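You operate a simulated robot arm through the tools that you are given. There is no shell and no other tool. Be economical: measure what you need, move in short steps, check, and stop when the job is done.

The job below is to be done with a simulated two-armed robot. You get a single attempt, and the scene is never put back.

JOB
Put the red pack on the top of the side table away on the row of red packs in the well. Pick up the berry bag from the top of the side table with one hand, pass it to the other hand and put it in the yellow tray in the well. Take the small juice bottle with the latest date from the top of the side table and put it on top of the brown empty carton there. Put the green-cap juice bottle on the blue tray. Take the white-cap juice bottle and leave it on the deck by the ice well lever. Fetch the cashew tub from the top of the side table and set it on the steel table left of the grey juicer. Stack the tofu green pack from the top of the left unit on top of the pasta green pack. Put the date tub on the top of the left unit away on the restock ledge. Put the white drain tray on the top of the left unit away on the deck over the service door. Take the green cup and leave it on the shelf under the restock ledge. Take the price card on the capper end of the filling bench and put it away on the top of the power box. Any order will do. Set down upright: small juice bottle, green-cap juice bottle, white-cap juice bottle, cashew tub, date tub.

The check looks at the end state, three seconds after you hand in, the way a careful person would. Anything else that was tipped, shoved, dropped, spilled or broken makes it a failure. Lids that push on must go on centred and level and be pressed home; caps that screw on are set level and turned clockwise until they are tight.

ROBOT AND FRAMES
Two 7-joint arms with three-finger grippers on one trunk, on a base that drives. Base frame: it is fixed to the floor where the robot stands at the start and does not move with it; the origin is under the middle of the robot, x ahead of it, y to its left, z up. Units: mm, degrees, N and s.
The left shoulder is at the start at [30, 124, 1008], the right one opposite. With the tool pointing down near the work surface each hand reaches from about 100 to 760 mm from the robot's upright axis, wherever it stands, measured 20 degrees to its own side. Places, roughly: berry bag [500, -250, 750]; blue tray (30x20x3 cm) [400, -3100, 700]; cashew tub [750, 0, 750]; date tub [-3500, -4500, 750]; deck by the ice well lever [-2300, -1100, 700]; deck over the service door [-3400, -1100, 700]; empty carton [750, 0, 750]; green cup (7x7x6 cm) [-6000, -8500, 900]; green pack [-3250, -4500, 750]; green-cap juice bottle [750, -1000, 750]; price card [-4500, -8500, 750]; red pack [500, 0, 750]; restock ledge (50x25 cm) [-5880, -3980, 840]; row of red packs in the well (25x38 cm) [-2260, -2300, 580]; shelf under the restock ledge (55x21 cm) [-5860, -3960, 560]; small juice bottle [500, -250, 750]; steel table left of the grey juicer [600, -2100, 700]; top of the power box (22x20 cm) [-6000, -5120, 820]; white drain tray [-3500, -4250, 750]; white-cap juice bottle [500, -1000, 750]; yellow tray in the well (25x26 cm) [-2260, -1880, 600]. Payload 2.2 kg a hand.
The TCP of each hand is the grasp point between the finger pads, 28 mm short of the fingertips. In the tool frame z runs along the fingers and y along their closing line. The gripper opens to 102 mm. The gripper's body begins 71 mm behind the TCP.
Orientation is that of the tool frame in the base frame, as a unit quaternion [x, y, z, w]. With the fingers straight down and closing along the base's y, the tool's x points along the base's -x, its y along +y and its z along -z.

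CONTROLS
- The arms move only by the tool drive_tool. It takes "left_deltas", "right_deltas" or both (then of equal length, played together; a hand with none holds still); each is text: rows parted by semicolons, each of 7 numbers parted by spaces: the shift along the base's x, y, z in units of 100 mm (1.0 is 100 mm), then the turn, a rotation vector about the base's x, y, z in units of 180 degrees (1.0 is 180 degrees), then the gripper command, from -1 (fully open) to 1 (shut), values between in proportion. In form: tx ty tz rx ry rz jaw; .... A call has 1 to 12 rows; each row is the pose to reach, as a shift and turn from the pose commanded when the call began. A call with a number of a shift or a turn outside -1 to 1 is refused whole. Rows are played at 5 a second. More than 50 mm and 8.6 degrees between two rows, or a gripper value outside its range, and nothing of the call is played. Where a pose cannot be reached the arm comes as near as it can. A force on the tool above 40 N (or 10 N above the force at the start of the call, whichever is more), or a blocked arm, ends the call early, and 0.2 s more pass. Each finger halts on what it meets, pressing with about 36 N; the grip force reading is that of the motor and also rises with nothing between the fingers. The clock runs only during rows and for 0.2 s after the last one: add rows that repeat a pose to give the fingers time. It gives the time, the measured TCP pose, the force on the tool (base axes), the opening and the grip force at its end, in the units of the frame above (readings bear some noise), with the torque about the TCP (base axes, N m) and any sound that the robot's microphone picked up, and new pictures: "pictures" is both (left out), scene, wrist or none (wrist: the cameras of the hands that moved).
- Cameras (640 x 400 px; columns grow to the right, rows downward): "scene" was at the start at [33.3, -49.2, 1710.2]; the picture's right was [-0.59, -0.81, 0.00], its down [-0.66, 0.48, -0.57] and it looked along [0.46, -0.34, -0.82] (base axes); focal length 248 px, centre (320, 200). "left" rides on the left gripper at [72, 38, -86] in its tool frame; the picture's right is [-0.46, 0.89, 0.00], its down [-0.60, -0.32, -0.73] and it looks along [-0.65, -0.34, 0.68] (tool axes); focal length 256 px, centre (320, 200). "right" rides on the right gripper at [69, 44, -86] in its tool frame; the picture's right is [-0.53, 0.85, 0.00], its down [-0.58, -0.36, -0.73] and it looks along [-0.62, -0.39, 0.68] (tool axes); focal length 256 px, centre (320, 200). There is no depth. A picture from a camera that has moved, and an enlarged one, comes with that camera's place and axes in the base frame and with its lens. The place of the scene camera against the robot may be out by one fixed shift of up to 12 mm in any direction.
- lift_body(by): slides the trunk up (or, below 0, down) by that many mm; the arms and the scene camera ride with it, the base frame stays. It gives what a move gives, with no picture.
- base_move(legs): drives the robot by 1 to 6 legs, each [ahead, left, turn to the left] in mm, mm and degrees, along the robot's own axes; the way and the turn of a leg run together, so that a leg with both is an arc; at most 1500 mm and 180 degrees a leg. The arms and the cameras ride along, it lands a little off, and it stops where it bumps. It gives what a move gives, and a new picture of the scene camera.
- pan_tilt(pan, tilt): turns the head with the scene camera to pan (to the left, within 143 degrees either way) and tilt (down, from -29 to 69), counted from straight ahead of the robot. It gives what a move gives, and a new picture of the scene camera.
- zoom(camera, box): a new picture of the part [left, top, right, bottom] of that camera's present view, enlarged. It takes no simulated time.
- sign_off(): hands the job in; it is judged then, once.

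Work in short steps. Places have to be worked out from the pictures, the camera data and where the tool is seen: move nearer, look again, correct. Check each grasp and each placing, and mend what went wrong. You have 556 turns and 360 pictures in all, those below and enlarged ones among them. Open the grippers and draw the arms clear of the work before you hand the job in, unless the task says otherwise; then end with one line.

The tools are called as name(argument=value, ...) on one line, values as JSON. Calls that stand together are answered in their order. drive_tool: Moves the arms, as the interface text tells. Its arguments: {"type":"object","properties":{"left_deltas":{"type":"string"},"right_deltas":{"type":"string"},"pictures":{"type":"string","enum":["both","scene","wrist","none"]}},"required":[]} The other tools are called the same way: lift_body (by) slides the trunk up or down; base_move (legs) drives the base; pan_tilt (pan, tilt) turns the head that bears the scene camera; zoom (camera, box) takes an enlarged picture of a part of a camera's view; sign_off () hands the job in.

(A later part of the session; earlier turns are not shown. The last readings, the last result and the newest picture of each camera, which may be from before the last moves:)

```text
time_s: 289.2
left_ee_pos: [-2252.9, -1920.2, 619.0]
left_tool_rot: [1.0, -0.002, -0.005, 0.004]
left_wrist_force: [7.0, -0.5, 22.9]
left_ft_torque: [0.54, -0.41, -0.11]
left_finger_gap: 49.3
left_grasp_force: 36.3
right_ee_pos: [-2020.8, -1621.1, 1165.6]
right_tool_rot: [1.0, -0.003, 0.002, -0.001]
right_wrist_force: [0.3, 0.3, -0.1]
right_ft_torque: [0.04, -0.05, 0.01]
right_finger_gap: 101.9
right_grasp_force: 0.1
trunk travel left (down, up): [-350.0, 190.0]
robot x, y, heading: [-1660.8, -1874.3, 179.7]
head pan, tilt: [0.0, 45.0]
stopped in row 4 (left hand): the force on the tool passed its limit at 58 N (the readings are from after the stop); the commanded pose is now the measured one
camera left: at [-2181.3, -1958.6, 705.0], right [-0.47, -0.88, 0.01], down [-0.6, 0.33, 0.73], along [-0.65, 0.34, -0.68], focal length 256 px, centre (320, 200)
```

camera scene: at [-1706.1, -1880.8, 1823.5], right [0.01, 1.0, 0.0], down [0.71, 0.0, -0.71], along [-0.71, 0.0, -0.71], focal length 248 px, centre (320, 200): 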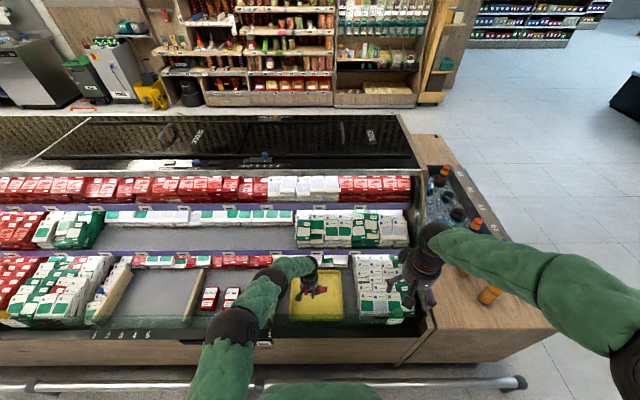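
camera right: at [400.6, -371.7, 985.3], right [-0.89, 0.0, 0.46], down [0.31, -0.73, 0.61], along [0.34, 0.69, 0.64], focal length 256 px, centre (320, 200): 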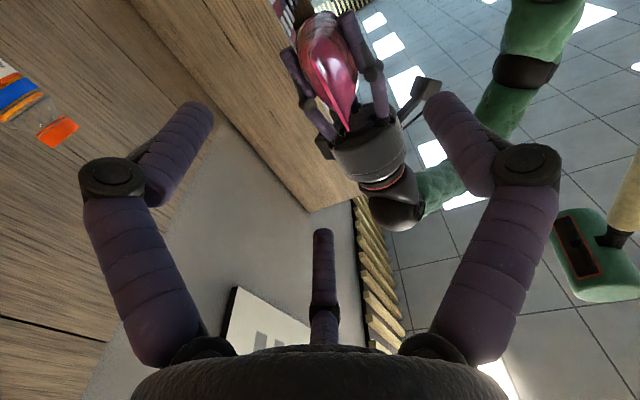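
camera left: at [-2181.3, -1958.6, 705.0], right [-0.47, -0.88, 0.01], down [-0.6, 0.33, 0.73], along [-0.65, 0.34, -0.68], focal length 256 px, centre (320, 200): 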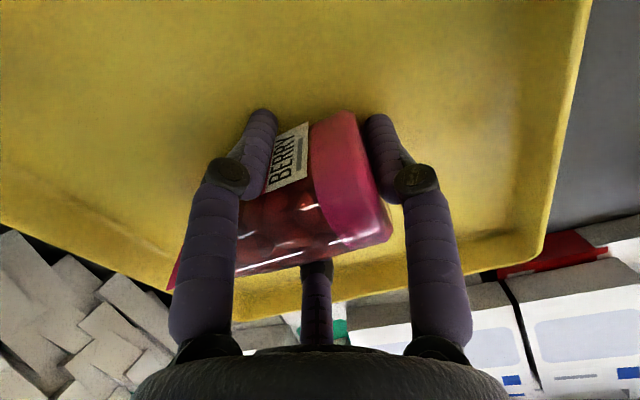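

Contact. Ease 2 mm, open slowly, lift straight up.

drive_tool(left_deltas="0 0 0.02 0 0 0 0.8; 0 0 0.02 0 0 0 0.4; 0 0 0.02 0 0 0 0; 0 0 0.02 0 0 0 -0.5; 0 0 0.02 0 0 0 -1; 0 0 0.02 0 0 0 -1; 0 0 0.3 0 0 0 -1; 0 0 0.7 0 0 0 -1; 0 0 1 0 0 0 -1", pictures="wrist")

```text
time_s: 291.2
left_ee_pos: [-2250.3, -1919.0, 717.8]
left_tool_rot: [1.0, -0.003, -0.001, 0.006]
left_wrist_force: [-0.1, 0.3, -0.2]
left_ft_torque: [0.01, 0.02, -0.01]
left_finger_gap: 101.8
left_grasp_force: 0.1
right_ee_pos: [-2022.2, -1619.6, 1166.3]
right_tool_rot: [1.0, -0.004, 0.003, -0.001]
right_wrist_force: [0.6, 0.2, -0.4]
right_ft_torque: [-0.01, 0.03, -0.03]
right_finger_gap: 102.2
right_grasp_force: 0.1
trunk travel left (down, up): [-350.0, 190.0]
robot x, y, heading: [-1658.3, -1874.2, 179.5]
head pan, tilt: [0.0, 45.0]
camera left: at [-2178.7, -1956.4, 802.9], right [-0.47, -0.88, 0.01], down [-0.6, 0.33, 0.73], along [-0.65, 0.34, -0.68], focal length 256 px, centre (320, 200)
```

left: 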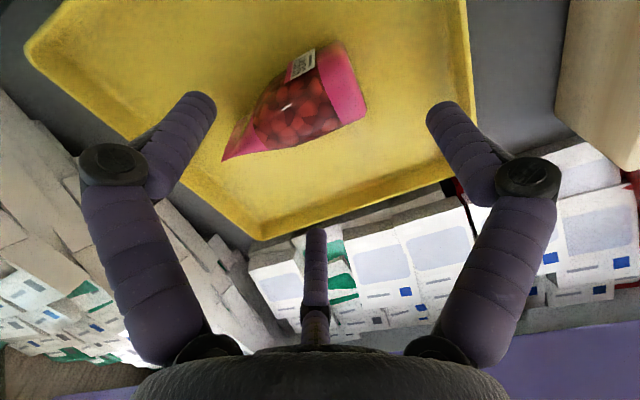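

Berry bag lies in the yellow tray. Raise and retract left hand.

drive_tool(left_deltas="0 0 0.45 0 0 0 -1; 0 0 0.9 0 0 0 -1; 0 0 1 0 0 0 -1", pictures="none")

drive_tool(left_deltas="0 0 0.45 0 0 0 -1; 0 0 0.9 0 0 0 -1; 0 0 1 0 0 0 -1", pictures="none")

drive_tool(left_deltas="0.2 0 0.4 0 0 0 -1; 0.5 -0.1 0.7 0 0 0 -1; 0.8 -0.3 1 0 0 0 -1; 1 -0.5 1 0 0 0 -1", pictures="none")

drive_tool(left_deltas="0.4 0 0 0 0 0 -1; 0.8 -0.1 0 0 0 0 -1; 1 -0.2 0 0 0 0 -1", pictures="none")

base_move(legs=[[-500, 0, 0.3]])

```text
time_s: 292.0
left_ee_pos: [-2250.7, -1921.5, 815.9]
left_tool_rot: [1.0, -0.004, -0.002, 0.005]
left_wrist_force: [-0.1, 0.0, 0.4]
left_ft_torque: [0.01, -0.03, 0.01]
left_finger_gap: 101.9
left_grasp_force: 0.1
right_ee_pos: [-2021.4, -1621.1, 1166.5]
right_tool_rot: [1.0, -0.003, 0.003, -0.001]
right_wrist_force: [0.5, -0.1, 0.3]
right_ft_torque: [-0.01, 0.0, 0.0]
right_finger_gap: 102.0
right_grasp_force: 0.1
trunk travel left (down, up): [-350.0, 190.0]
robot x, y, heading: [-1661.4, -1877.0, 179.6]
head pan, tilt: [0.0, 45.0]
```

```text
time_s: 292.8
left_ee_pos: [-2249.9, -1922.5, 917.0]
left_tool_rot: [1.0, -0.004, -0.002, 0.005]
left_wrist_force: [-0.9, 0.2, 0.3]
left_ft_torque: [0.02, -0.01, 0.02]
left_finger_gap: 102.1
left_grasp_force: 0.0
right_ee_pos: [-2021.8, -1620.4, 1166.4]
right_tool_rot: [1.0, -0.003, 0.003, -0.002]
right_wrist_force: [0.3, -0.2, -0.2]
right_ft_torque: [0.01, -0.03, 0.02]
right_finger_gap: 102.0
right_grasp_force: 0.0
trunk travel left (down, up): [-350.0, 190.0]
robot x, y, heading: [-1658.9, -1871.1, 179.3]
head pan, tilt: [0.0, 45.0]
```

```text
time_s: 293.8
left_ee_pos: [-2151.3, -1973.2, 1016.9]
left_tool_rot: [1.0, -0.003, -0.003, 0.005]
left_wrist_force: [-0.1, -0.6, -0.7]
left_ft_torque: [0.0, 0.01, 0.02]
left_finger_gap: 101.8
left_grasp_force: 0.0
right_ee_pos: [-2021.7, -1621.5, 1166.4]
right_tool_rot: [1.0, -0.003, 0.004, -0.001]
right_wrist_force: [0.7, 0.2, -0.3]
right_ft_torque: [0.03, -0.02, 0.0]
right_finger_gap: 102.0
right_grasp_force: 0.1
trunk travel left (down, up): [-350.0, 190.0]
robot x, y, heading: [-1660.5, -1876.6, 179.4]
head pan, tilt: [0.0, 45.0]
```

```text
time_s: 294.6
left_ee_pos: [-2051.5, -1990.4, 1016.5]
left_tool_rot: [1.0, -0.003, -0.002, 0.005]
left_wrist_force: [0.2, -0.2, 0.2]
left_ft_torque: [0.01, 0.0, -0.01]
left_finger_gap: 102.0
left_grasp_force: 0.0
right_ee_pos: [-2021.3, -1620.6, 1166.5]
right_tool_rot: [1.0, -0.003, 0.002, 0.0]
right_wrist_force: [0.2, 0.5, -0.4]
right_ft_torque: [-0.01, -0.02, -0.04]
right_finger_gap: 102.1
right_grasp_force: 0.0
trunk travel left (down, up): [-350.0, 190.0]
robot x, y, heading: [-1657.8, -1872.6, 179.5]
head pan, tilt: [0.0, 45.0]
```

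```text
time_s: 297.5
left_ee_pos: [-1554.4, -1994.2, 1016.6]
left_tool_rot: [1.0, 0.001, -0.002, 0.006]
left_wrist_force: [-0.1, 0.3, 0.3]
left_ft_torque: [0.0, 0.01, -0.01]
left_finger_gap: 101.8
left_grasp_force: 0.1
right_ee_pos: [-1527.4, -1625.0, 1166.3]
right_tool_rot: [1.0, 0.001, 0.003, 0.0]
right_wrist_force: [0.0, 0.1, 0.1]
right_ft_torque: [0.01, 0.03, 0.0]
right_finger_gap: 101.9
right_grasp_force: 0.0
trunk travel left (down, up): [-350.0, 190.0]
robot x, y, heading: [-1162.0, -1876.2, -179.9]
head pan, tilt: [0.0, 45.0]
camera scene: at [-1208.5, -1882.5, 1823.6], right [0.0, 1.0, 0.0], down [0.71, 0.0, -0.71], along [-0.71, 0.0, -0.71], focal length 248 px, centre (320, 200)
```

scene: 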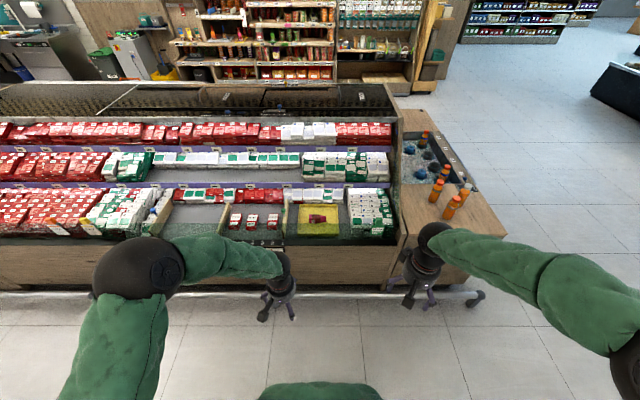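

Now toward the left unit (-3500,-4500). Drive left 1400 along the island and look that way.

base_move(legs=[[0, 1450, 0]])

lift_body(by=-100)

pan_tilt(pan=40, tilt=25)

```text
time_s: 304.8
left_ee_pos: [-1523.2, -3459.4, 1016.4]
left_tool_rot: [1.0, 0.019, -0.002, 0.005]
left_wrist_force: [0.1, -0.2, 0.2]
left_ft_torque: [0.0, -0.02, 0.03]
left_finger_gap: 102.0
left_grasp_force: 0.0
right_ee_pos: [-1509.4, -3090.6, 1166.5]
right_tool_rot: [1.0, 0.018, 0.003, -0.001]
right_wrist_force: [-0.5, 0.1, 0.1]
right_ft_torque: [-0.01, 0.02, 0.01]
right_finger_gap: 102.0
right_grasp_force: 0.0
trunk travel left (down, up): [-350.0, 190.0]
robot x, y, heading: [-1139.3, -3329.4, -178.1]
head pan, tilt: [0.0, 45.0]
camera scene: at [-1182.3, -3336.9, 1823.5], right [-0.04, 1.0, 0.0], down [0.71, 0.03, -0.71], along [-0.71, -0.03, -0.71], focal length 248 px, centre (320, 200)
```

scene: 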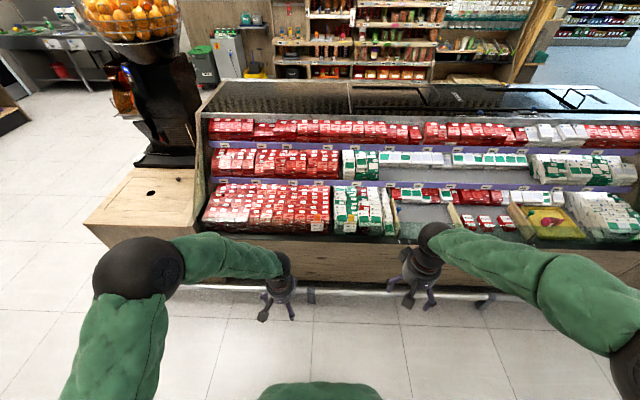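

```text
time_s: 306.1
left_ee_pos: [-1524.6, -3458.9, 916.8]
left_tool_rot: [1.0, 0.018, -0.003, 0.005]
left_wrist_force: [-0.6, -0.7, 0.0]
left_ft_torque: [0.01, 0.0, 0.01]
left_finger_gap: 101.9
left_grasp_force: 0.1
right_ee_pos: [-1508.6, -3090.2, 1067.9]
right_tool_rot: [1.0, 0.017, 0.003, -0.001]
right_wrist_force: [-0.5, 0.4, -0.6]
right_ft_torque: [0.0, 0.02, -0.03]
right_finger_gap: 101.9
right_grasp_force: 0.1
trunk travel left (down, up): [-250.0, 290.0]
robot x, y, heading: [-1133.0, -3331.0, -177.9]
head pan, tilt: [0.0, 45.0]
```

```text
time_s: 307.2
left_ee_pos: [-1523.8, -3460.0, 916.1]
left_tool_rot: [1.0, 0.019, -0.002, 0.005]
left_wrist_force: [0.3, 0.7, -0.1]
left_ft_torque: [0.0, 0.01, 0.02]
left_finger_gap: 101.8
left_grasp_force: 0.1
right_ee_pos: [-1508.8, -3089.4, 1066.4]
right_tool_rot: [1.0, 0.018, 0.004, -0.001]
right_wrist_force: [-0.3, -0.6, -0.2]
right_ft_torque: [0.0, 0.01, -0.01]
right_finger_gap: 101.6
right_grasp_force: 0.1
trunk travel left (down, up): [-250.0, 290.0]
robot x, y, heading: [-1133.5, -3328.6, -177.9]
head pan, tilt: [40.0, 25.0]
camera scene: at [-1169.5, -3395.2, 1754.1], right [-0.67, 0.74, 0.0], down [0.31, 0.28, -0.91], along [-0.67, -0.61, -0.42], focal length 248 px, centre (320, 200)
```

scene: 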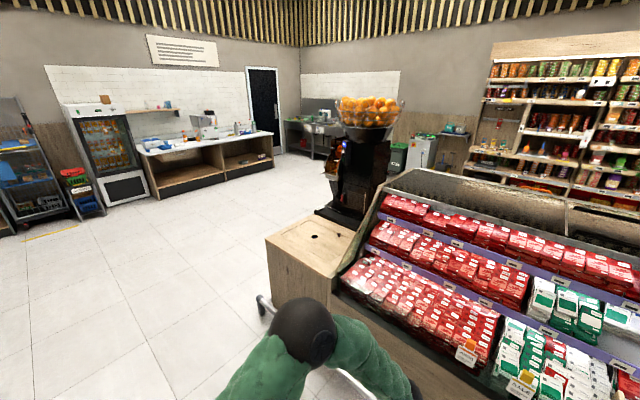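

The left unit is the island's far-end corner. Drive round the south end: to y≈-5350, then west.

base_move(legs=[[0, 1000, -2], [0, 1020, 0], [1150, 0, 0], [1150, 0, 0]])

pan_tilt(pan=-60, tilt=35)

```text
time_s: 328.1
left_ee_pos: [-3756.5, -5512.2, 916.0]
left_tool_rot: [1.0, 0.007, -0.003, 0.005]
left_wrist_force: [0.4, -0.1, -0.2]
left_ft_torque: [0.02, -0.02, 0.01]
left_finger_gap: 102.1
left_grasp_force: 0.1
right_ee_pos: [-3733.7, -5143.8, 1067.3]
right_tool_rot: [1.0, 0.007, 0.004, -0.001]
right_wrist_force: [0.6, -0.3, -0.1]
right_ft_torque: [0.02, 0.01, -0.02]
right_finger_gap: 101.9
right_grasp_force: 0.1
trunk travel left (down, up): [-250.0, 290.0]
robot x, y, heading: [-3367.8, -5390.0, -179.3]
head pan, tilt: [40.0, 25.0]
camera scene: at [-3401.1, -5455.5, 1754.1], right [-0.65, 0.76, 0.0], down [0.32, 0.28, -0.91], along [-0.69, -0.59, -0.42], focal length 248 px, centre (320, 200)
```

scene: 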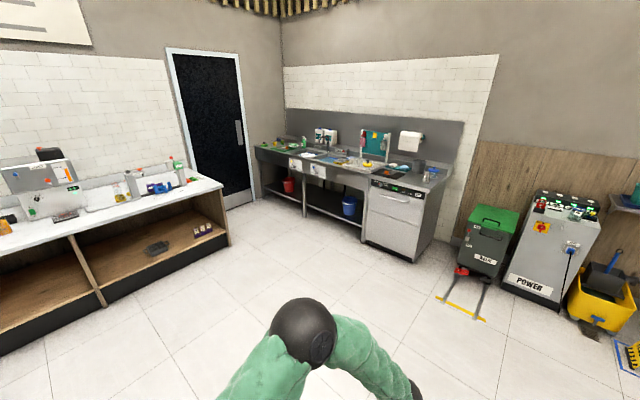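

```text
time_s: 329.8
left_ee_pos: [-3755.9, -5512.2, 915.9]
left_tool_rot: [1.0, 0.009, -0.002, 0.006]
left_wrist_force: [0.0, -0.2, -0.8]
left_ft_torque: [0.01, -0.01, -0.01]
left_finger_gap: 102.1
left_grasp_force: 0.1
right_ee_pos: [-3733.8, -5142.4, 1065.6]
right_tool_rot: [1.0, 0.007, 0.005, 0.0]
right_wrist_force: [0.3, 0.2, -0.2]
right_ft_torque: [0.05, -0.02, 0.01]
right_finger_gap: 102.0
right_grasp_force: 0.1
trunk travel left (down, up): [-250.0, 290.0]
robot x, y, heading: [-3367.6, -5392.8, -179.2]
head pan, tilt: [-60.0, 35.0]
camera scene: at [-3376.1, -5319.7, 1738.4], right [0.86, 0.51, 0.0], down [0.29, -0.49, -0.82], along [-0.42, 0.7, -0.57], focal length 248 px, centre (320, 200)
```

scene: 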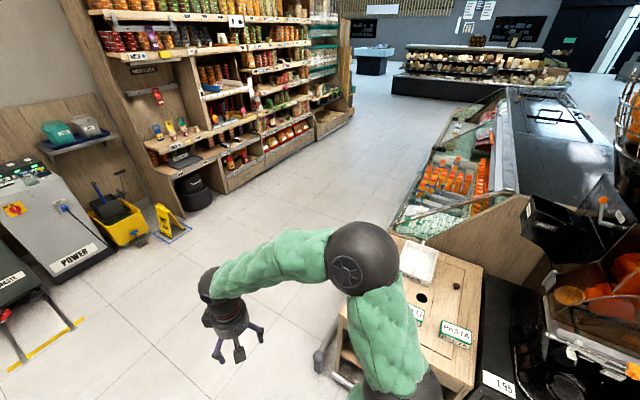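

Left unit with TOFU/PASTA packs and white tray seen. Turn to face it.

base_move(legs=[[0, 0, -90.5]])

pan_tilt(pan=0, tilt=45)

```text
time_s: 334.1
left_ee_pos: [-3488.4, -4998.3, 915.4]
left_tool_rot: [0.712, -0.702, -0.006, 0.002]
left_wrist_force: [0.3, -0.2, 0.2]
left_ft_torque: [0.0, -0.03, -0.01]
left_finger_gap: 102.0
left_grasp_force: 0.1
right_ee_pos: [-3116.9, -5021.7, 1067.1]
right_tool_rot: [0.711, -0.704, 0.003, 0.002]
right_wrist_force: [-0.1, -0.7, -0.6]
right_ft_torque: [-0.02, -0.02, 0.0]
right_finger_gap: 102.4
right_grasp_force: 0.1
trunk travel left (down, up): [-250.0, 290.0]
robot x, y, heading: [-3367.6, -5390.2, 90.7]
head pan, tilt: [-60.0, 35.0]
camera scene: at [-3284.4, -5380.6, 1738.3], right [0.51, -0.86, 0.0], down [-0.49, -0.29, -0.82], along [0.7, 0.42, -0.57], focal length 248 px, centre (320, 200)
```

scene: 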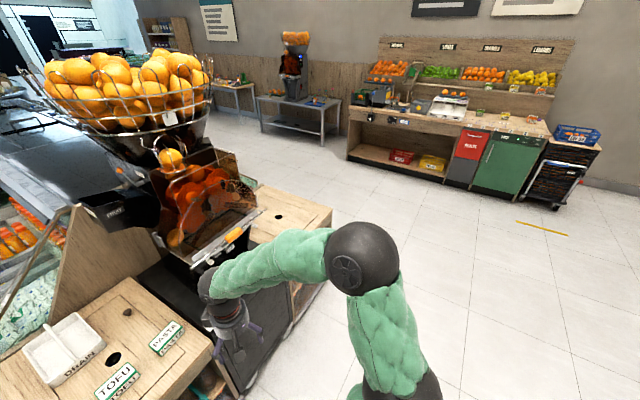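

```text
time_s: 335.4
left_ee_pos: [-3487.6, -4997.8, 916.9]
left_tool_rot: [0.711, -0.703, -0.005, 0.001]
left_wrist_force: [-0.5, -0.1, 0.7]
left_ft_torque: [0.05, 0.0, 0.03]
left_finger_gap: 102.1
left_grasp_force: 0.0
right_ee_pos: [-3117.5, -5022.1, 1066.5]
right_tool_rot: [0.711, -0.703, 0.003, 0.002]
right_wrist_force: [-0.5, -0.8, 0.0]
right_ft_torque: [-0.01, -0.02, 0.0]
right_finger_gap: 101.6
right_grasp_force: 0.1
trunk travel left (down, up): [-250.0, 290.0]
robot x, y, heading: [-3363.7, -5388.0, 90.7]
head pan, tilt: [0.0, 45.0]
camera scene: at [-3361.1, -5344.2, 1723.5], right [1.0, 0.01, 0.0], down [0.01, -0.71, -0.71], along [-0.01, 0.71, -0.71], focal length 248 px, centre (320, 200)
```

scene: 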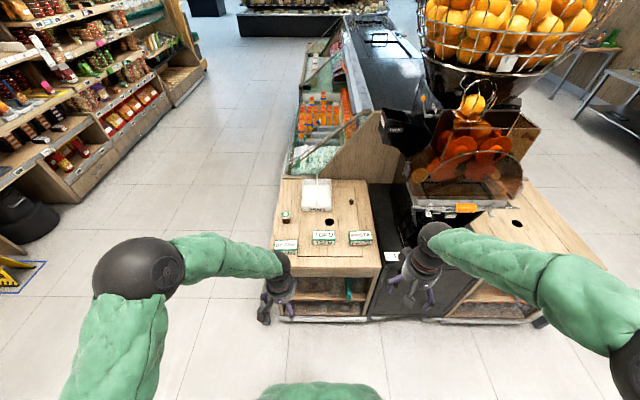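

zoom(camera="scene", box=[260, 170, 400, 270])

```text
4.00 times, centred on (330, 220) of scene
camera zoom: at [-3361.1, -5344.2, 1723.5], right [1.0, 0.01, 0.0], down [0.01, -0.71, -0.71], along [-0.01, 0.71, -0.71], focal length 991 px, centre (280, 120)
```

zoom: 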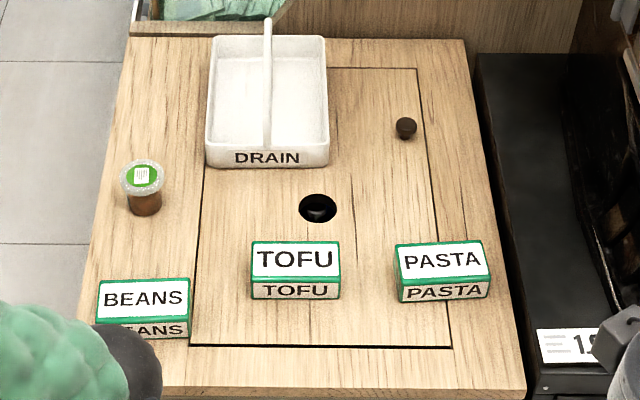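

Drive ahead 270 mm to reach the packs and tub.

base_move(legs=[[270, 0, -0.7]])

pan_tilt(pan=0, tilt=58)

zoom(camera="scene", box=[240, 100, 420, 260])

```text
time_s: 337.3
left_ee_pos: [-3483.3, -4725.8, 915.9]
left_tool_rot: [-0.706, 0.708, 0.005, -0.003]
left_wrist_force: [0.7, -0.3, 0.1]
left_ft_torque: [-0.03, 0.02, 0.04]
left_finger_gap: 102.0
left_grasp_force: 0.1
right_ee_pos: [-3113.1, -4753.2, 1066.4]
right_tool_rot: [-0.706, 0.708, -0.003, -0.002]
right_wrist_force: [-0.8, 0.1, -0.9]
right_ft_torque: [0.0, 0.0, -0.02]
right_finger_gap: 101.9
right_grasp_force: 0.2
trunk travel left (down, up): [-250.0, 290.0]
robot x, y, heading: [-3367.8, -5116.4, 90.0]
head pan, tilt: [0.0, 45.0]
camera scene: at [-3361.6, -5072.9, 1723.5], right [1.0, 0.0, 0.0], down [0.0, -0.71, -0.71], along [0.0, 0.71, -0.71], focal length 248 px, centre (320, 200)
```

scene: 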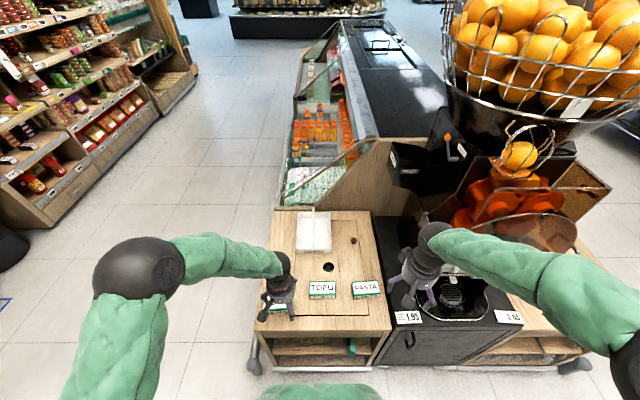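

```text
time_s: 338.0
left_ee_pos: [-3483.3, -4727.7, 916.3]
left_tool_rot: [-0.706, 0.708, 0.006, -0.001]
left_wrist_force: [-0.5, -0.4, 0.6]
left_ft_torque: [0.01, -0.02, 0.03]
left_finger_gap: 102.1
left_grasp_force: 0.1
right_ee_pos: [-3113.8, -4756.4, 1066.3]
right_tool_rot: [-0.706, 0.708, -0.004, -0.002]
right_wrist_force: [-0.6, -0.6, 0.3]
right_ft_torque: [-0.01, 0.02, 0.01]
right_finger_gap: 102.1
right_grasp_force: 0.0
trunk travel left (down, up): [-250.0, 290.0]
robot x, y, heading: [-3363.4, -5118.5, 89.7]
head pan, tilt: [0.0, 58.0]
camera scene: at [-3361.6, -5087.1, 1706.5], right [1.0, 0.0, 0.0], down [0.0, -0.85, -0.53], along [0.0, 0.53, -0.85], focal length 248 px, centre (320, 200)
```

scene: 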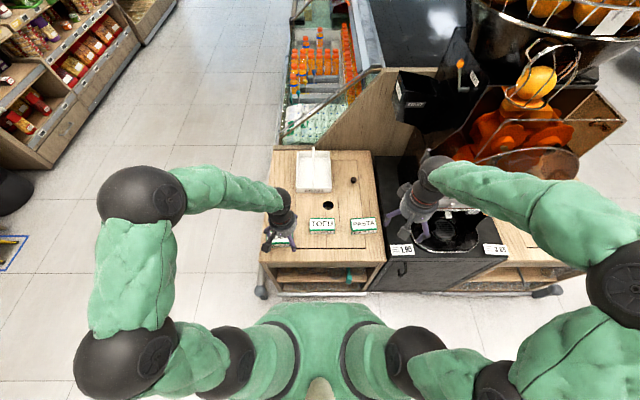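

```text
2.50 times, centred on (330, 180) of scene
camera zoom: at [-3361.6, -5087.1, 1706.5], right [1.0, 0.0, 0.0], down [0.0, -0.85, -0.53], along [0.0, 0.53, -0.85], focal length 619 px, centre (295, 250)
```

zoom: 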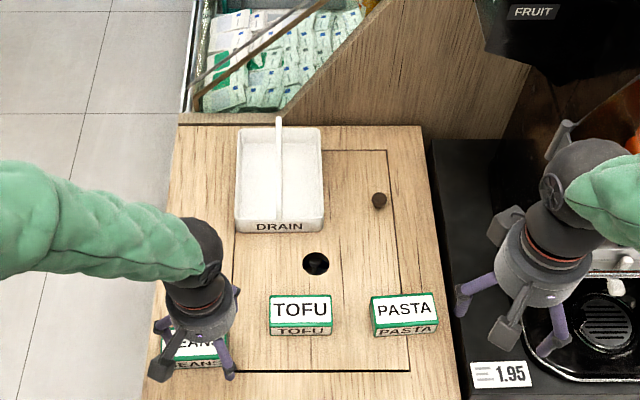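

Use left hand with yaw −90° for TOFU (≈(-3353,-4629), 102×55). Move above it.

drive_tool(left_deltas="0.08 0 0 0 0 -0.045 -1; 0.16 0 0 0 0 -0.09 -1; 0.25 0.05 0 0 0 -0.135 -1; 0.33 0.1 0 0 0 -0.18 -1; 0.42 0.2 0 0 0 -0.225 -1; 0.5 0.3 0 0 0 -0.27 -1; 0.6 0.4 0 0 0 -0.315 -1; 0.7 0.5 0 0 0 -0.36 -1; 0.8 0.6 0 0 0 -0.405 -1; 0.9 0.7 0 0 0 -0.45 -1; 1 0.8 0 0 0 -0.495 -1; 1 0.86 0 0 0 -0.5 -1", pictures="none")

drive_tool(left_deltas="0.3 0 -0.1 0 0 0 -1; 0.3 0 -0.2 0 0 0 -1; 0.3 0 -0.2 0 0 0 -1", pictures="both")

```text
time_s: 340.6
left_ee_pos: [-3384.1, -4639.7, 916.9]
left_tool_rot: [0.003, 1.0, 0.006, 0.003]
left_wrist_force: [-0.1, 0.2, 0.3]
left_ft_torque: [0.01, -0.02, 0.01]
left_finger_gap: 102.1
left_grasp_force: 0.1
right_ee_pos: [-3114.1, -4756.3, 1066.7]
right_tool_rot: [-0.706, 0.708, -0.003, -0.001]
right_wrist_force: [0.5, -0.8, -1.1]
right_ft_torque: [0.01, -0.01, -0.01]
right_finger_gap: 101.8
right_grasp_force: 0.0
trunk travel left (down, up): [-250.0, 290.0]
robot x, y, heading: [-3366.3, -5117.7, 89.9]
head pan, tilt: [0.0, 58.0]
```

```text
time_s: 341.4
left_ee_pos: [-3353.4, -4640.2, 895.4]
left_tool_rot: [0.002, 1.0, 0.005, 0.003]
left_wrist_force: [-0.6, 0.5, 0.0]
left_ft_torque: [-0.01, 0.01, -0.02]
left_finger_gap: 102.2
left_grasp_force: 0.1
right_ee_pos: [-3112.2, -4755.8, 1065.9]
right_tool_rot: [-0.706, 0.708, -0.002, -0.002]
right_wrist_force: [0.1, 0.0, -0.2]
right_ft_torque: [0.0, 0.02, -0.01]
right_finger_gap: 102.2
right_grasp_force: 0.1
trunk travel left (down, up): [-250.0, 290.0]
robot x, y, heading: [-3364.9, -5120.0, 90.0]
head pan, tilt: [0.0, 58.0]
camera scene: at [-3360.9, -5086.9, 1706.4], right [1.0, 0.0, 0.0], down [0.0, -0.85, -0.53], along [0.0, 0.53, -0.85], focal length 248 px, centre (320, 200)
camera left: at [-3427.9, -4603.2, 981.5], right [0.47, 0.88, 0.01], down [0.6, -0.33, 0.73], along [0.65, -0.33, -0.68], focal length 256 px, centre (320, 200)
```

scene: 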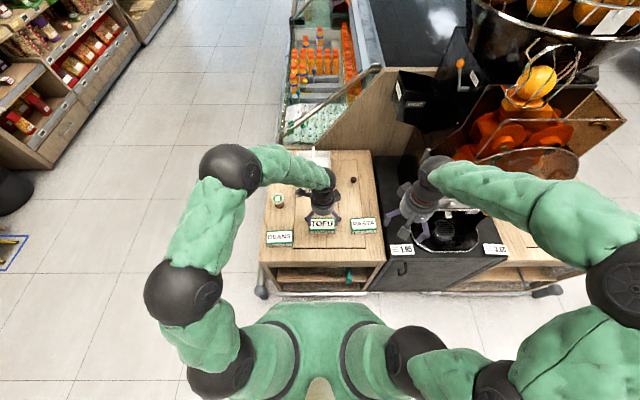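
left: 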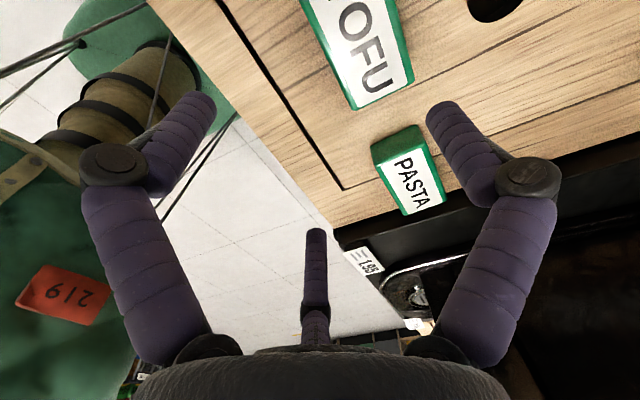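

Cross-checking the two cameras gives pack tops at z≈749 and TOFU centre ≈(-3353,-4600), PASTA ≈(-3178,-4600). Shift to y=-4611 and lower to 795 to verify.

drive_tool(left_deltas="0 0.15 -0.3 0 0 0 -1; 0 0.29 -0.7 0 0 0 -1; 0 0.29 -1 0 0 0 -1; 0 0.29 -1 0 0 0 -1", pictures="wrist")

```text
time_s: 342.4
left_ee_pos: [-3355.3, -4611.8, 797.6]
left_tool_rot: [0.002, 1.0, 0.005, 0.003]
left_wrist_force: [-0.9, 0.4, -1.2]
left_ft_torque: [-0.04, -0.01, -0.01]
left_finger_gap: 102.0
left_grasp_force: 0.1
right_ee_pos: [-3113.1, -4756.0, 1066.7]
right_tool_rot: [-0.705, 0.709, -0.003, -0.002]
right_wrist_force: [0.7, -0.1, 0.0]
right_ft_torque: [-0.01, 0.02, 0.01]
right_finger_gap: 102.0
right_grasp_force: 0.0
trunk travel left (down, up): [-250.0, 290.0]
robot x, y, heading: [-3366.2, -5118.6, 89.9]
head pan, tilt: [0.0, 58.0]
camera left: at [-3429.3, -4574.6, 883.3], right [0.47, 0.88, 0.01], down [0.6, -0.33, 0.73], along [0.65, -0.33, -0.68], focal length 256 px, centre (320, 200)
```

left: 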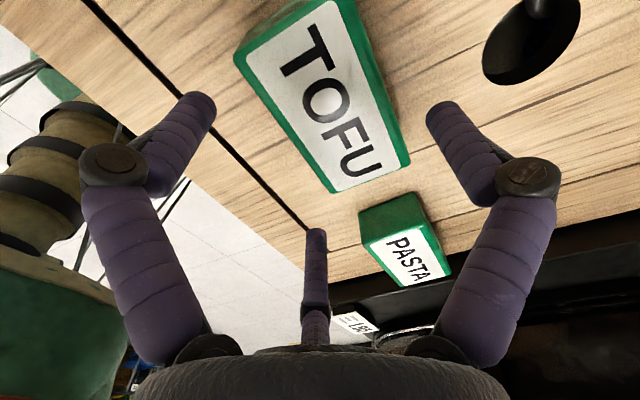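

Well centred. Descend to 755 and close.

drive_tool(left_deltas="0 0 -0.2 0 0 0 -1; 0 0 -0.36 0 0 0 -1; 0 0 -0.43 0 0 0 -1; 0 0 -0.43 0 0 0 -0.4; 0 0 -0.43 0 0 0 0.2; 0 0 -0.43 0 0 0 0.7; 0 0 -0.43 0 0 0 0.7", pictures="wrist")

```text
time_s: 344.0
left_ee_pos: [-3352.9, -4612.2, 754.6]
left_tool_rot: [0.002, 1.0, 0.005, 0.003]
left_wrist_force: [0.2, 1.4, 2.5]
left_ft_torque: [-0.05, -0.05, 0.05]
left_finger_gap: 85.9
left_grasp_force: 35.4
right_ee_pos: [-3114.4, -4756.8, 1067.7]
right_tool_rot: [-0.706, 0.708, -0.003, -0.002]
right_wrist_force: [0.0, -0.3, 1.0]
right_ft_torque: [0.0, -0.01, -0.03]
right_finger_gap: 102.2
right_grasp_force: 0.0
trunk travel left (down, up): [-250.0, 290.0]
robot x, y, heading: [-3364.9, -5116.6, 90.1]
head pan, tilt: [0.0, 58.0]
camera left: at [-3427.4, -4574.7, 840.0], right [0.47, 0.88, 0.01], down [0.6, -0.33, 0.73], along [0.65, -0.33, -0.68], focal length 256 px, centre (320, 200)
```

left: 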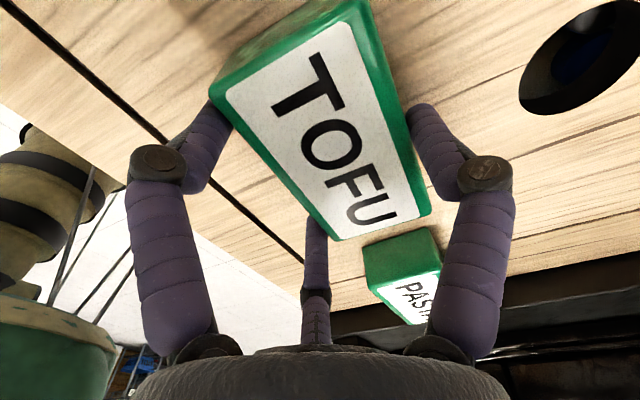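

Gripped (85.9). Lift 90 mm and move above PASTA.

drive_tool(left_deltas="0 0 0.1 0 0 0 0.7; 0 0 0.5 0 0 0 0.7; 0 0 0.9 0 0 0 0.7; 0.4 0 0.9 0 0 0 0.7; 0.8 0 0.9 0 0 0 0.7; 1 0 0.9 0 0 0 0.7", pictures="none")

drive_tool(left_deltas="0.25 0 0 0 0 0 0.7; 0.25 0 0 0 0 0 0.7", pictures="both")

zoom(camera="scene", box=[300, 180, 420, 270])

```text
time_s: 345.4
left_ee_pos: [-3252.5, -4610.8, 843.5]
left_tool_rot: [0.001, 1.0, 0.004, 0.003]
left_wrist_force: [0.1, -0.1, -2.0]
left_ft_torque: [-0.05, -0.01, -0.02]
left_finger_gap: 86.0
left_grasp_force: 36.0
right_ee_pos: [-3114.1, -4755.5, 1065.8]
right_tool_rot: [-0.706, 0.709, -0.002, -0.002]
right_wrist_force: [1.0, -0.2, -0.5]
right_ft_torque: [-0.01, -0.01, -0.01]
right_finger_gap: 102.1
right_grasp_force: 0.2
trunk travel left (down, up): [-250.0, 290.0]
robot x, y, heading: [-3367.9, -5120.6, 89.7]
head pan, tilt: [0.0, 58.0]
```

```text
time_s: 346.0
left_ee_pos: [-3228.5, -4612.4, 842.6]
left_tool_rot: [0.001, 1.0, 0.006, 0.003]
left_wrist_force: [-0.1, -0.5, -1.8]
left_ft_torque: [-0.02, -0.01, 0.01]
left_finger_gap: 86.1
left_grasp_force: 36.1
right_ee_pos: [-3114.2, -4755.7, 1067.0]
right_tool_rot: [-0.706, 0.709, -0.004, -0.002]
right_wrist_force: [0.3, -0.2, -0.2]
right_ft_torque: [0.03, 0.0, 0.01]
right_finger_gap: 102.1
right_grasp_force: 0.0
trunk travel left (down, up): [-250.0, 290.0]
robot x, y, heading: [-3364.0, -5122.8, 89.9]
head pan, tilt: [0.0, 58.0]
camera scene: at [-3362.6, -5086.8, 1706.4], right [1.0, 0.0, 0.0], down [0.0, -0.85, -0.53], along [0.0, 0.53, -0.85], focal length 248 px, centre (320, 200)
camera left: at [-3301.7, -4574.6, 929.6], right [0.47, 0.88, 0.01], down [0.6, -0.33, 0.73], along [0.65, -0.33, -0.68], focal length 256 px, centre (320, 200)
```

scene: 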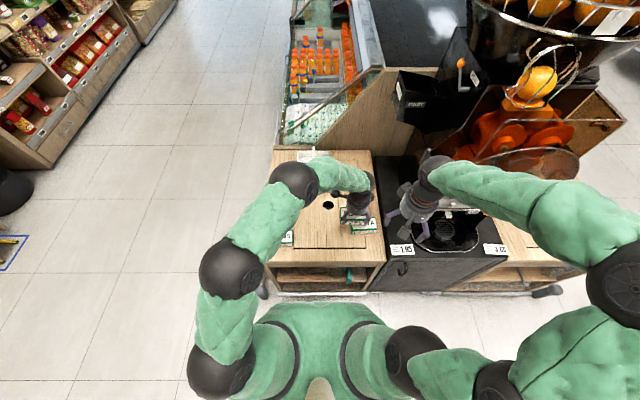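
left: 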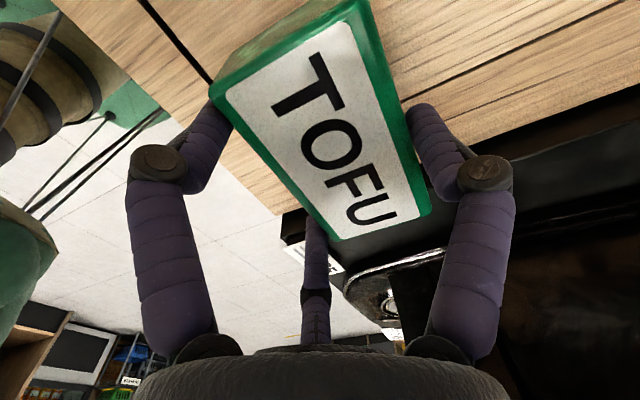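

```text
4.44 times, centred on (360, 225) of scene
camera zoom: at [-3362.6, -5086.8, 1706.4], right [1.0, 0.0, 0.0], down [0.0, -0.85, -0.53], along [0.0, 0.53, -0.85], focal length 1101 px, centre (142, 89)
```

zoom: 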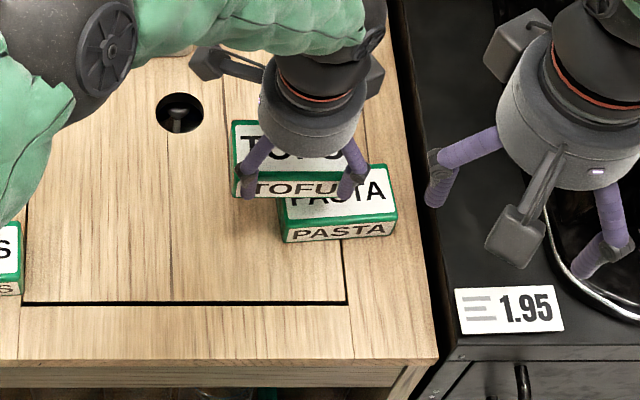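

PASTA centre ≈(-3176,-4602), turned ≈4.8°. Align and lower toward stacking contact.

drive_tool(left_deltas="0.3 0 0 0 0 0.015 0.7; 0.53 -0.01 0 0 0 0.027 0.7; 0.53 -0.01 -0.2 0 0 0.027 0.7; 0.53 -0.01 -0.35 0 0 0.027 0.7; 0.53 -0.01 -0.35 0 0 0.027 0.7", pictures="wrist")

zoom(camera="scene", box=[320, 190, 420, 260])

```text
time_s: 347.2
left_ee_pos: [-3174.2, -4613.3, 808.5]
left_tool_rot: [-0.04, 0.999, 0.005, 0.003]
left_wrist_force: [-0.4, 0.5, -1.8]
left_ft_torque: [-0.03, -0.03, 0.0]
left_finger_gap: 86.1
left_grasp_force: 35.4
right_ee_pos: [-3112.4, -4755.2, 1066.4]
right_tool_rot: [-0.705, 0.709, -0.002, -0.002]
right_wrist_force: [0.6, 0.3, 0.0]
right_ft_torque: [0.01, -0.02, -0.03]
right_finger_gap: 102.1
right_grasp_force: 0.0
trunk travel left (down, up): [-250.0, 290.0]
robot x, y, heading: [-3367.1, -5121.4, 89.5]
head pan, tilt: [0.0, 58.0]
camera left: at [-3252.1, -4582.1, 894.0], right [0.39, 0.92, 0.01], down [0.62, -0.27, 0.73], along [0.68, -0.28, -0.68], focal length 256 px, centre (320, 200)
```

left: 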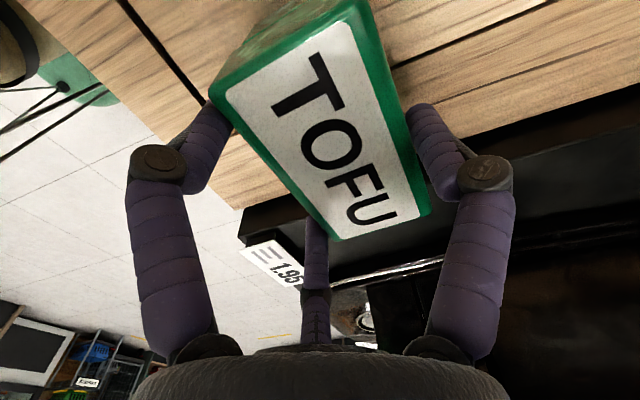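

```text
5.71 times, centred on (370, 225) of scene
camera zoom: at [-3361.6, -5086.8, 1706.4], right [1.0, 0.0, 0.0], down [0.0, -0.85, -0.53], along [0.0, 0.53, -0.85], focal length 1416 px, centre (34, 57)
```

zoom: 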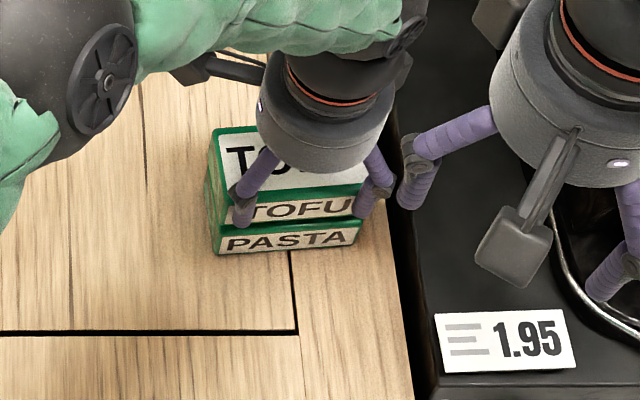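

Aligned. Lower slowly to contact (+3 mm x).

drive_tool(left_deltas="0.03 0 -0.05 0 0 0 0.7; 0.03 0 -0.1 0 0 0 0.7; 0.03 0 -0.14 0 0 0 0.7; 0.03 0 -0.17 0 0 0 0.7; 0.03 0 -0.2 0 0 0 0.7; 0.03 0 -0.23 0 0 0 0.7; 0.03 0 -0.26 0 0 0 0.7; 0.03 0 -0.29 0 0 0 0.7; 0.03 0 -0.32 0 0 0 0.7", pictures="none")

zoom(camera="scene", box=[320, 190, 420, 260])

```text
time_s: 349.2
left_ee_pos: [-3172.3, -4610.9, 778.2]
left_tool_rot: [-0.04, 0.999, 0.008, 0.004]
left_wrist_force: [3.0, 2.2, 27.3]
left_ft_torque: [0.11, -0.16, -0.18]
left_finger_gap: 86.4
left_grasp_force: 36.1
right_ee_pos: [-3114.0, -4756.4, 1066.7]
right_tool_rot: [-0.705, 0.709, -0.002, -0.002]
right_wrist_force: [-0.3, -0.2, -0.2]
right_ft_torque: [0.02, -0.01, 0.01]
right_finger_gap: 101.9
right_grasp_force: 0.1
trunk travel left (down, up): [-250.0, 290.0]
robot x, y, heading: [-3368.0, -5118.4, 89.8]
head pan, tilt: [0.0, 58.0]
```

```text
5.71 times, centred on (370, 225) of scene
camera zoom: at [-3362.0, -5088.9, 1706.5], right [1.0, 0.0, 0.0], down [0.0, -0.85, -0.53], along [0.0, 0.53, -0.85], focal length 1416 px, centre (34, 57)
```

zoom: 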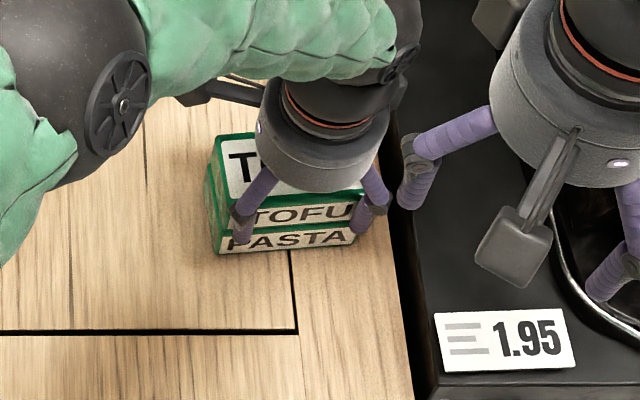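

Contact, stack looks square. Ease up, open, and lift.

drive_tool(left_deltas="0 0 0.03 0 0 0 0.7; 0 0 0.03 0 0 0 0.3; 0 0 0.03 0 0 0 -0.3; 0 0 0.03 0 0 0 -1; 0 0 0.03 0 0 0 -1; 0 0 0.3 0 0 0 -1; 0 0 0.7 0 0 0 -1; 0 0 1 0 0 0 -1", pictures="wrist")

zoom(camera="scene", box=[320, 190, 420, 260])

```text
time_s: 351.0
left_ee_pos: [-3170.9, -4613.2, 878.0]
left_tool_rot: [-0.041, 0.999, 0.005, 0.003]
left_wrist_force: [-0.2, 0.8, 0.0]
left_ft_torque: [0.04, -0.02, -0.01]
left_finger_gap: 102.0
left_grasp_force: 0.1
right_ee_pos: [-3113.8, -4755.6, 1067.1]
right_tool_rot: [-0.706, 0.708, -0.003, -0.002]
right_wrist_force: [-0.8, 0.1, -0.1]
right_ft_torque: [0.01, 0.03, 0.03]
right_finger_gap: 102.0
right_grasp_force: 0.1
trunk travel left (down, up): [-250.0, 290.0]
robot x, y, heading: [-3367.3, -5120.4, 89.7]
head pan, tilt: [0.0, 58.0]
camera left: at [-3247.2, -4582.8, 963.4], right [0.39, 0.92, 0.01], down [0.62, -0.27, 0.73], along [0.68, -0.28, -0.68], focal length 256 px, centre (320, 200)
```

left: 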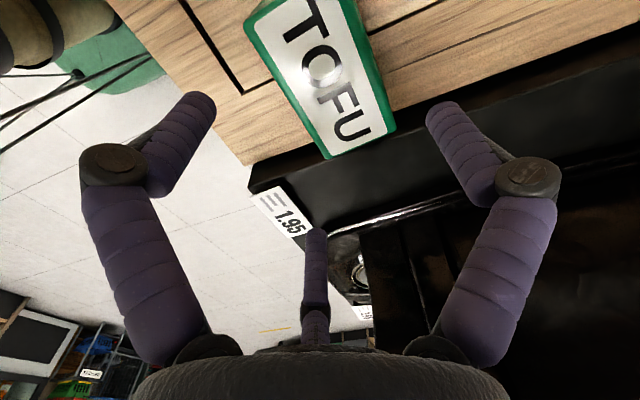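

```text
5.71 times, centred on (370, 225) of scene
camera zoom: at [-3361.7, -5087.4, 1706.4], right [1.0, 0.0, 0.0], down [0.0, -0.85, -0.53], along [0.0, 0.53, -0.85], focal length 1416 px, centre (34, 57)
```

zoom: 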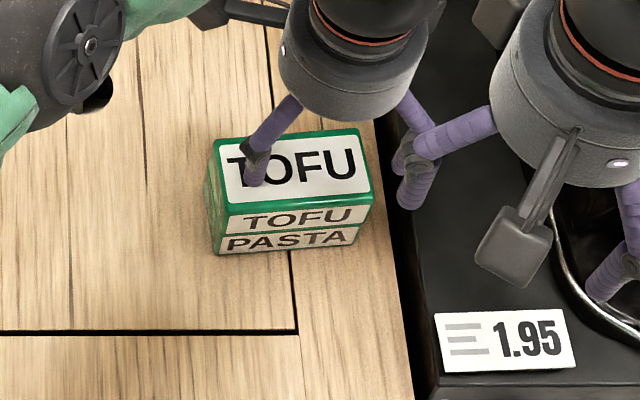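

Stack is good. Now the date tub: return left yaw to normal while moving left.

drive_tool(left_deltas="-0.08 0 0.05 0 0 0.045 -1; -0.16 0 0.1 0 0 0.09 -1; -0.24 0 0.15 0 0 0.135 -1; -0.32 0 0.2 0 0 0.18 -1; -0.4 0 0.2 0 0 0.225 -1; -0.5 0 0.2 0 0 0.27 -1; -0.6 0 0.2 0 0 0.315 -1; -0.7 0.1 0.2 0 0 0.36 -1; -0.8 0.2 0.2 0 0 0.405 -1; -0.9 0.3 0.2 0 0 0.44 -1; -0.95 0.4 0.2 0 0 0.473 -1; -1 0.5 0.2 0 0 0.473 -1", pictures="none")

drive_tool(left_deltas="-0.4 0.2 0 0 0 0 -1; -0.8 0.4 0 0 0 0 -1; -1 0.6 0 0 0 0 -1", pictures="none")

drive_tool(left_deltas="-0.4 0 0 0 0 0 -1; -0.8 0 0 0 0 0 -1; -1 0 0 0 0 0 -1; -1 0 0 0 0 0 -1", pictures="both")

```text
time_s: 353.6
left_ee_pos: [-3272.2, -4562.4, 896.8]
left_tool_rot: [-0.707, 0.707, 0.006, -0.002]
left_wrist_force: [-0.2, 0.3, 0.4]
left_ft_torque: [0.01, -0.01, 0.02]
left_finger_gap: 101.9
left_grasp_force: 0.1
right_ee_pos: [-3112.6, -4754.5, 1066.5]
right_tool_rot: [-0.705, 0.709, -0.002, -0.002]
right_wrist_force: [0.0, -0.1, -0.1]
right_ft_torque: [0.03, 0.0, -0.02]
right_finger_gap: 102.0
right_grasp_force: 0.1
trunk travel left (down, up): [-250.0, 290.0]
robot x, y, heading: [-3367.3, -5116.7, 89.7]
head pan, tilt: [0.0, 58.0]
```

```text
time_s: 354.4
left_ee_pos: [-3373.7, -4502.6, 895.9]
left_tool_rot: [-0.706, 0.708, 0.004, -0.003]
left_wrist_force: [0.8, 1.2, -0.2]
left_ft_torque: [-0.02, -0.01, 0.0]
left_finger_gap: 102.0
left_grasp_force: 0.0
right_ee_pos: [-3113.1, -4754.3, 1065.8]
right_tool_rot: [-0.706, 0.709, -0.003, -0.002]
right_wrist_force: [-0.4, 0.1, 0.3]
right_ft_torque: [-0.02, -0.01, -0.01]
right_finger_gap: 101.9
right_grasp_force: 0.1
trunk travel left (down, up): [-250.0, 290.0]
robot x, y, heading: [-3367.9, -5119.1, 90.1]
head pan, tilt: [0.0, 58.0]
```

```text
time_s: 355.4
left_ee_pos: [-3472.9, -4504.0, 897.3]
left_tool_rot: [-0.706, 0.708, 0.006, -0.002]
left_wrist_force: [0.1, -0.4, -0.2]
left_ft_torque: [-0.03, 0.05, -0.01]
left_finger_gap: 102.0
left_grasp_force: 0.1
right_ee_pos: [-3113.0, -4754.8, 1066.9]
right_tool_rot: [-0.705, 0.709, -0.004, -0.002]
right_wrist_force: [-0.4, -0.8, 0.3]
right_ft_torque: [-0.01, -0.01, -0.02]
right_finger_gap: 101.8
right_grasp_force: 0.0
trunk travel left (down, up): [-250.0, 290.0]
robot x, y, heading: [-3367.6, -5120.4, 90.0]
head pan, tilt: [0.0, 58.0]
camera scene: at [-3361.2, -5086.9, 1706.4], right [1.0, 0.0, 0.0], down [0.0, -0.85, -0.53], along [0.0, 0.53, -0.85], focal length 248 px, centre (320, 200)
camera left: at [-3511.5, -4576.0, 982.3], right [-0.88, 0.47, 0.01], down [0.33, 0.6, 0.73], along [0.33, 0.65, -0.68], focal length 256 px, centre (320, 200)
```

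scene: 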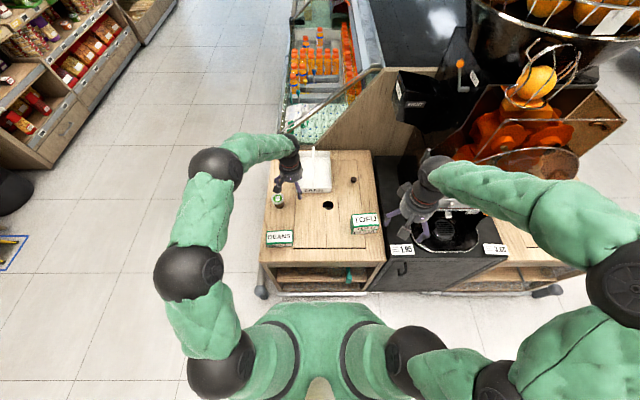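
left: 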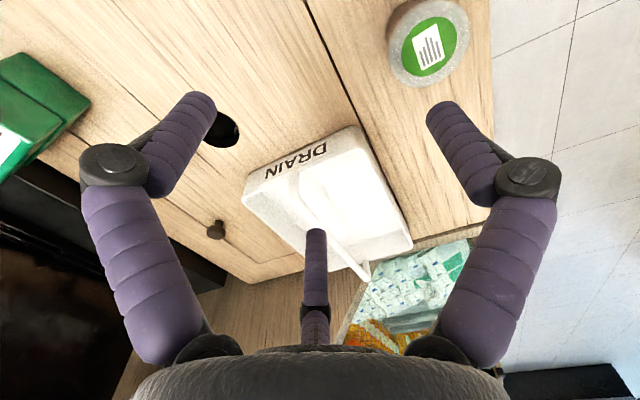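

Tub lid ≈(-3556,-4488). Move over it and look again.

drive_tool(left_deltas="-0.4 0.08 0 0 0 0 -1; -0.83 0.16 0 0 0 0 -1; -0.83 0.16 0 0 0 0 -1", pictures="wrist")

zoom(camera="left", box=[260, 0, 400, 110])

```text
time_s: 356.2
left_ee_pos: [-3555.7, -4485.8, 895.9]
left_tool_rot: [-0.706, 0.708, 0.006, -0.001]
left_wrist_force: [0.2, -0.5, 0.8]
left_ft_torque: [-0.01, 0.0, -0.03]
left_finger_gap: 101.8
left_grasp_force: 0.0
right_ee_pos: [-3113.7, -4755.7, 1066.7]
right_tool_rot: [-0.706, 0.708, -0.003, -0.003]
right_wrist_force: [0.5, -0.8, 0.5]
right_ft_torque: [-0.02, -0.01, 0.01]
right_finger_gap: 102.3
right_grasp_force: 0.1
trunk travel left (down, up): [-250.0, 290.0]
robot x, y, heading: [-3365.2, -5121.9, 89.7]
head pan, tilt: [0.0, 58.0]
camera left: at [-3594.4, -4558.2, 981.4], right [-0.88, 0.47, 0.01], down [0.33, 0.6, 0.73], along [0.33, 0.65, -0.68], focal length 256 px, centre (320, 200)
```

left: 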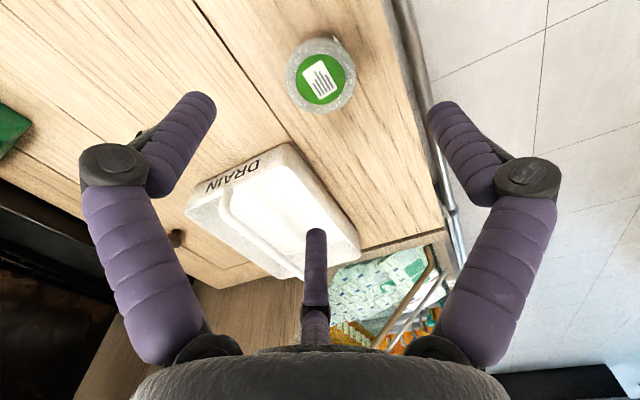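

```text
3.64 times, centred on (330, 55) of left
camera zoom: at [-3594.4, -4558.2, 981.4], right [-0.88, 0.47, 0.01], down [0.33, 0.6, 0.73], along [0.33, 0.65, -0.68], focal length 931 px, centre (284, 727)
```

zoom: 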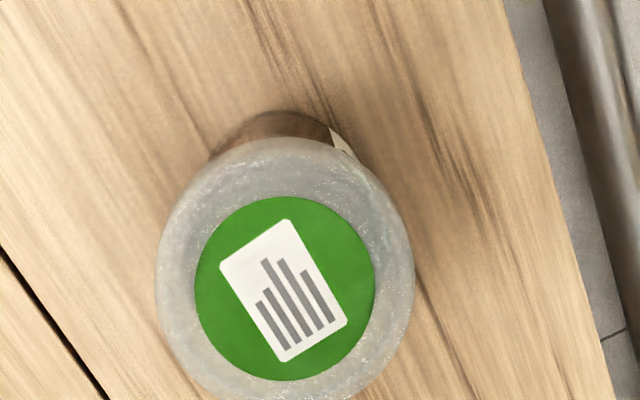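

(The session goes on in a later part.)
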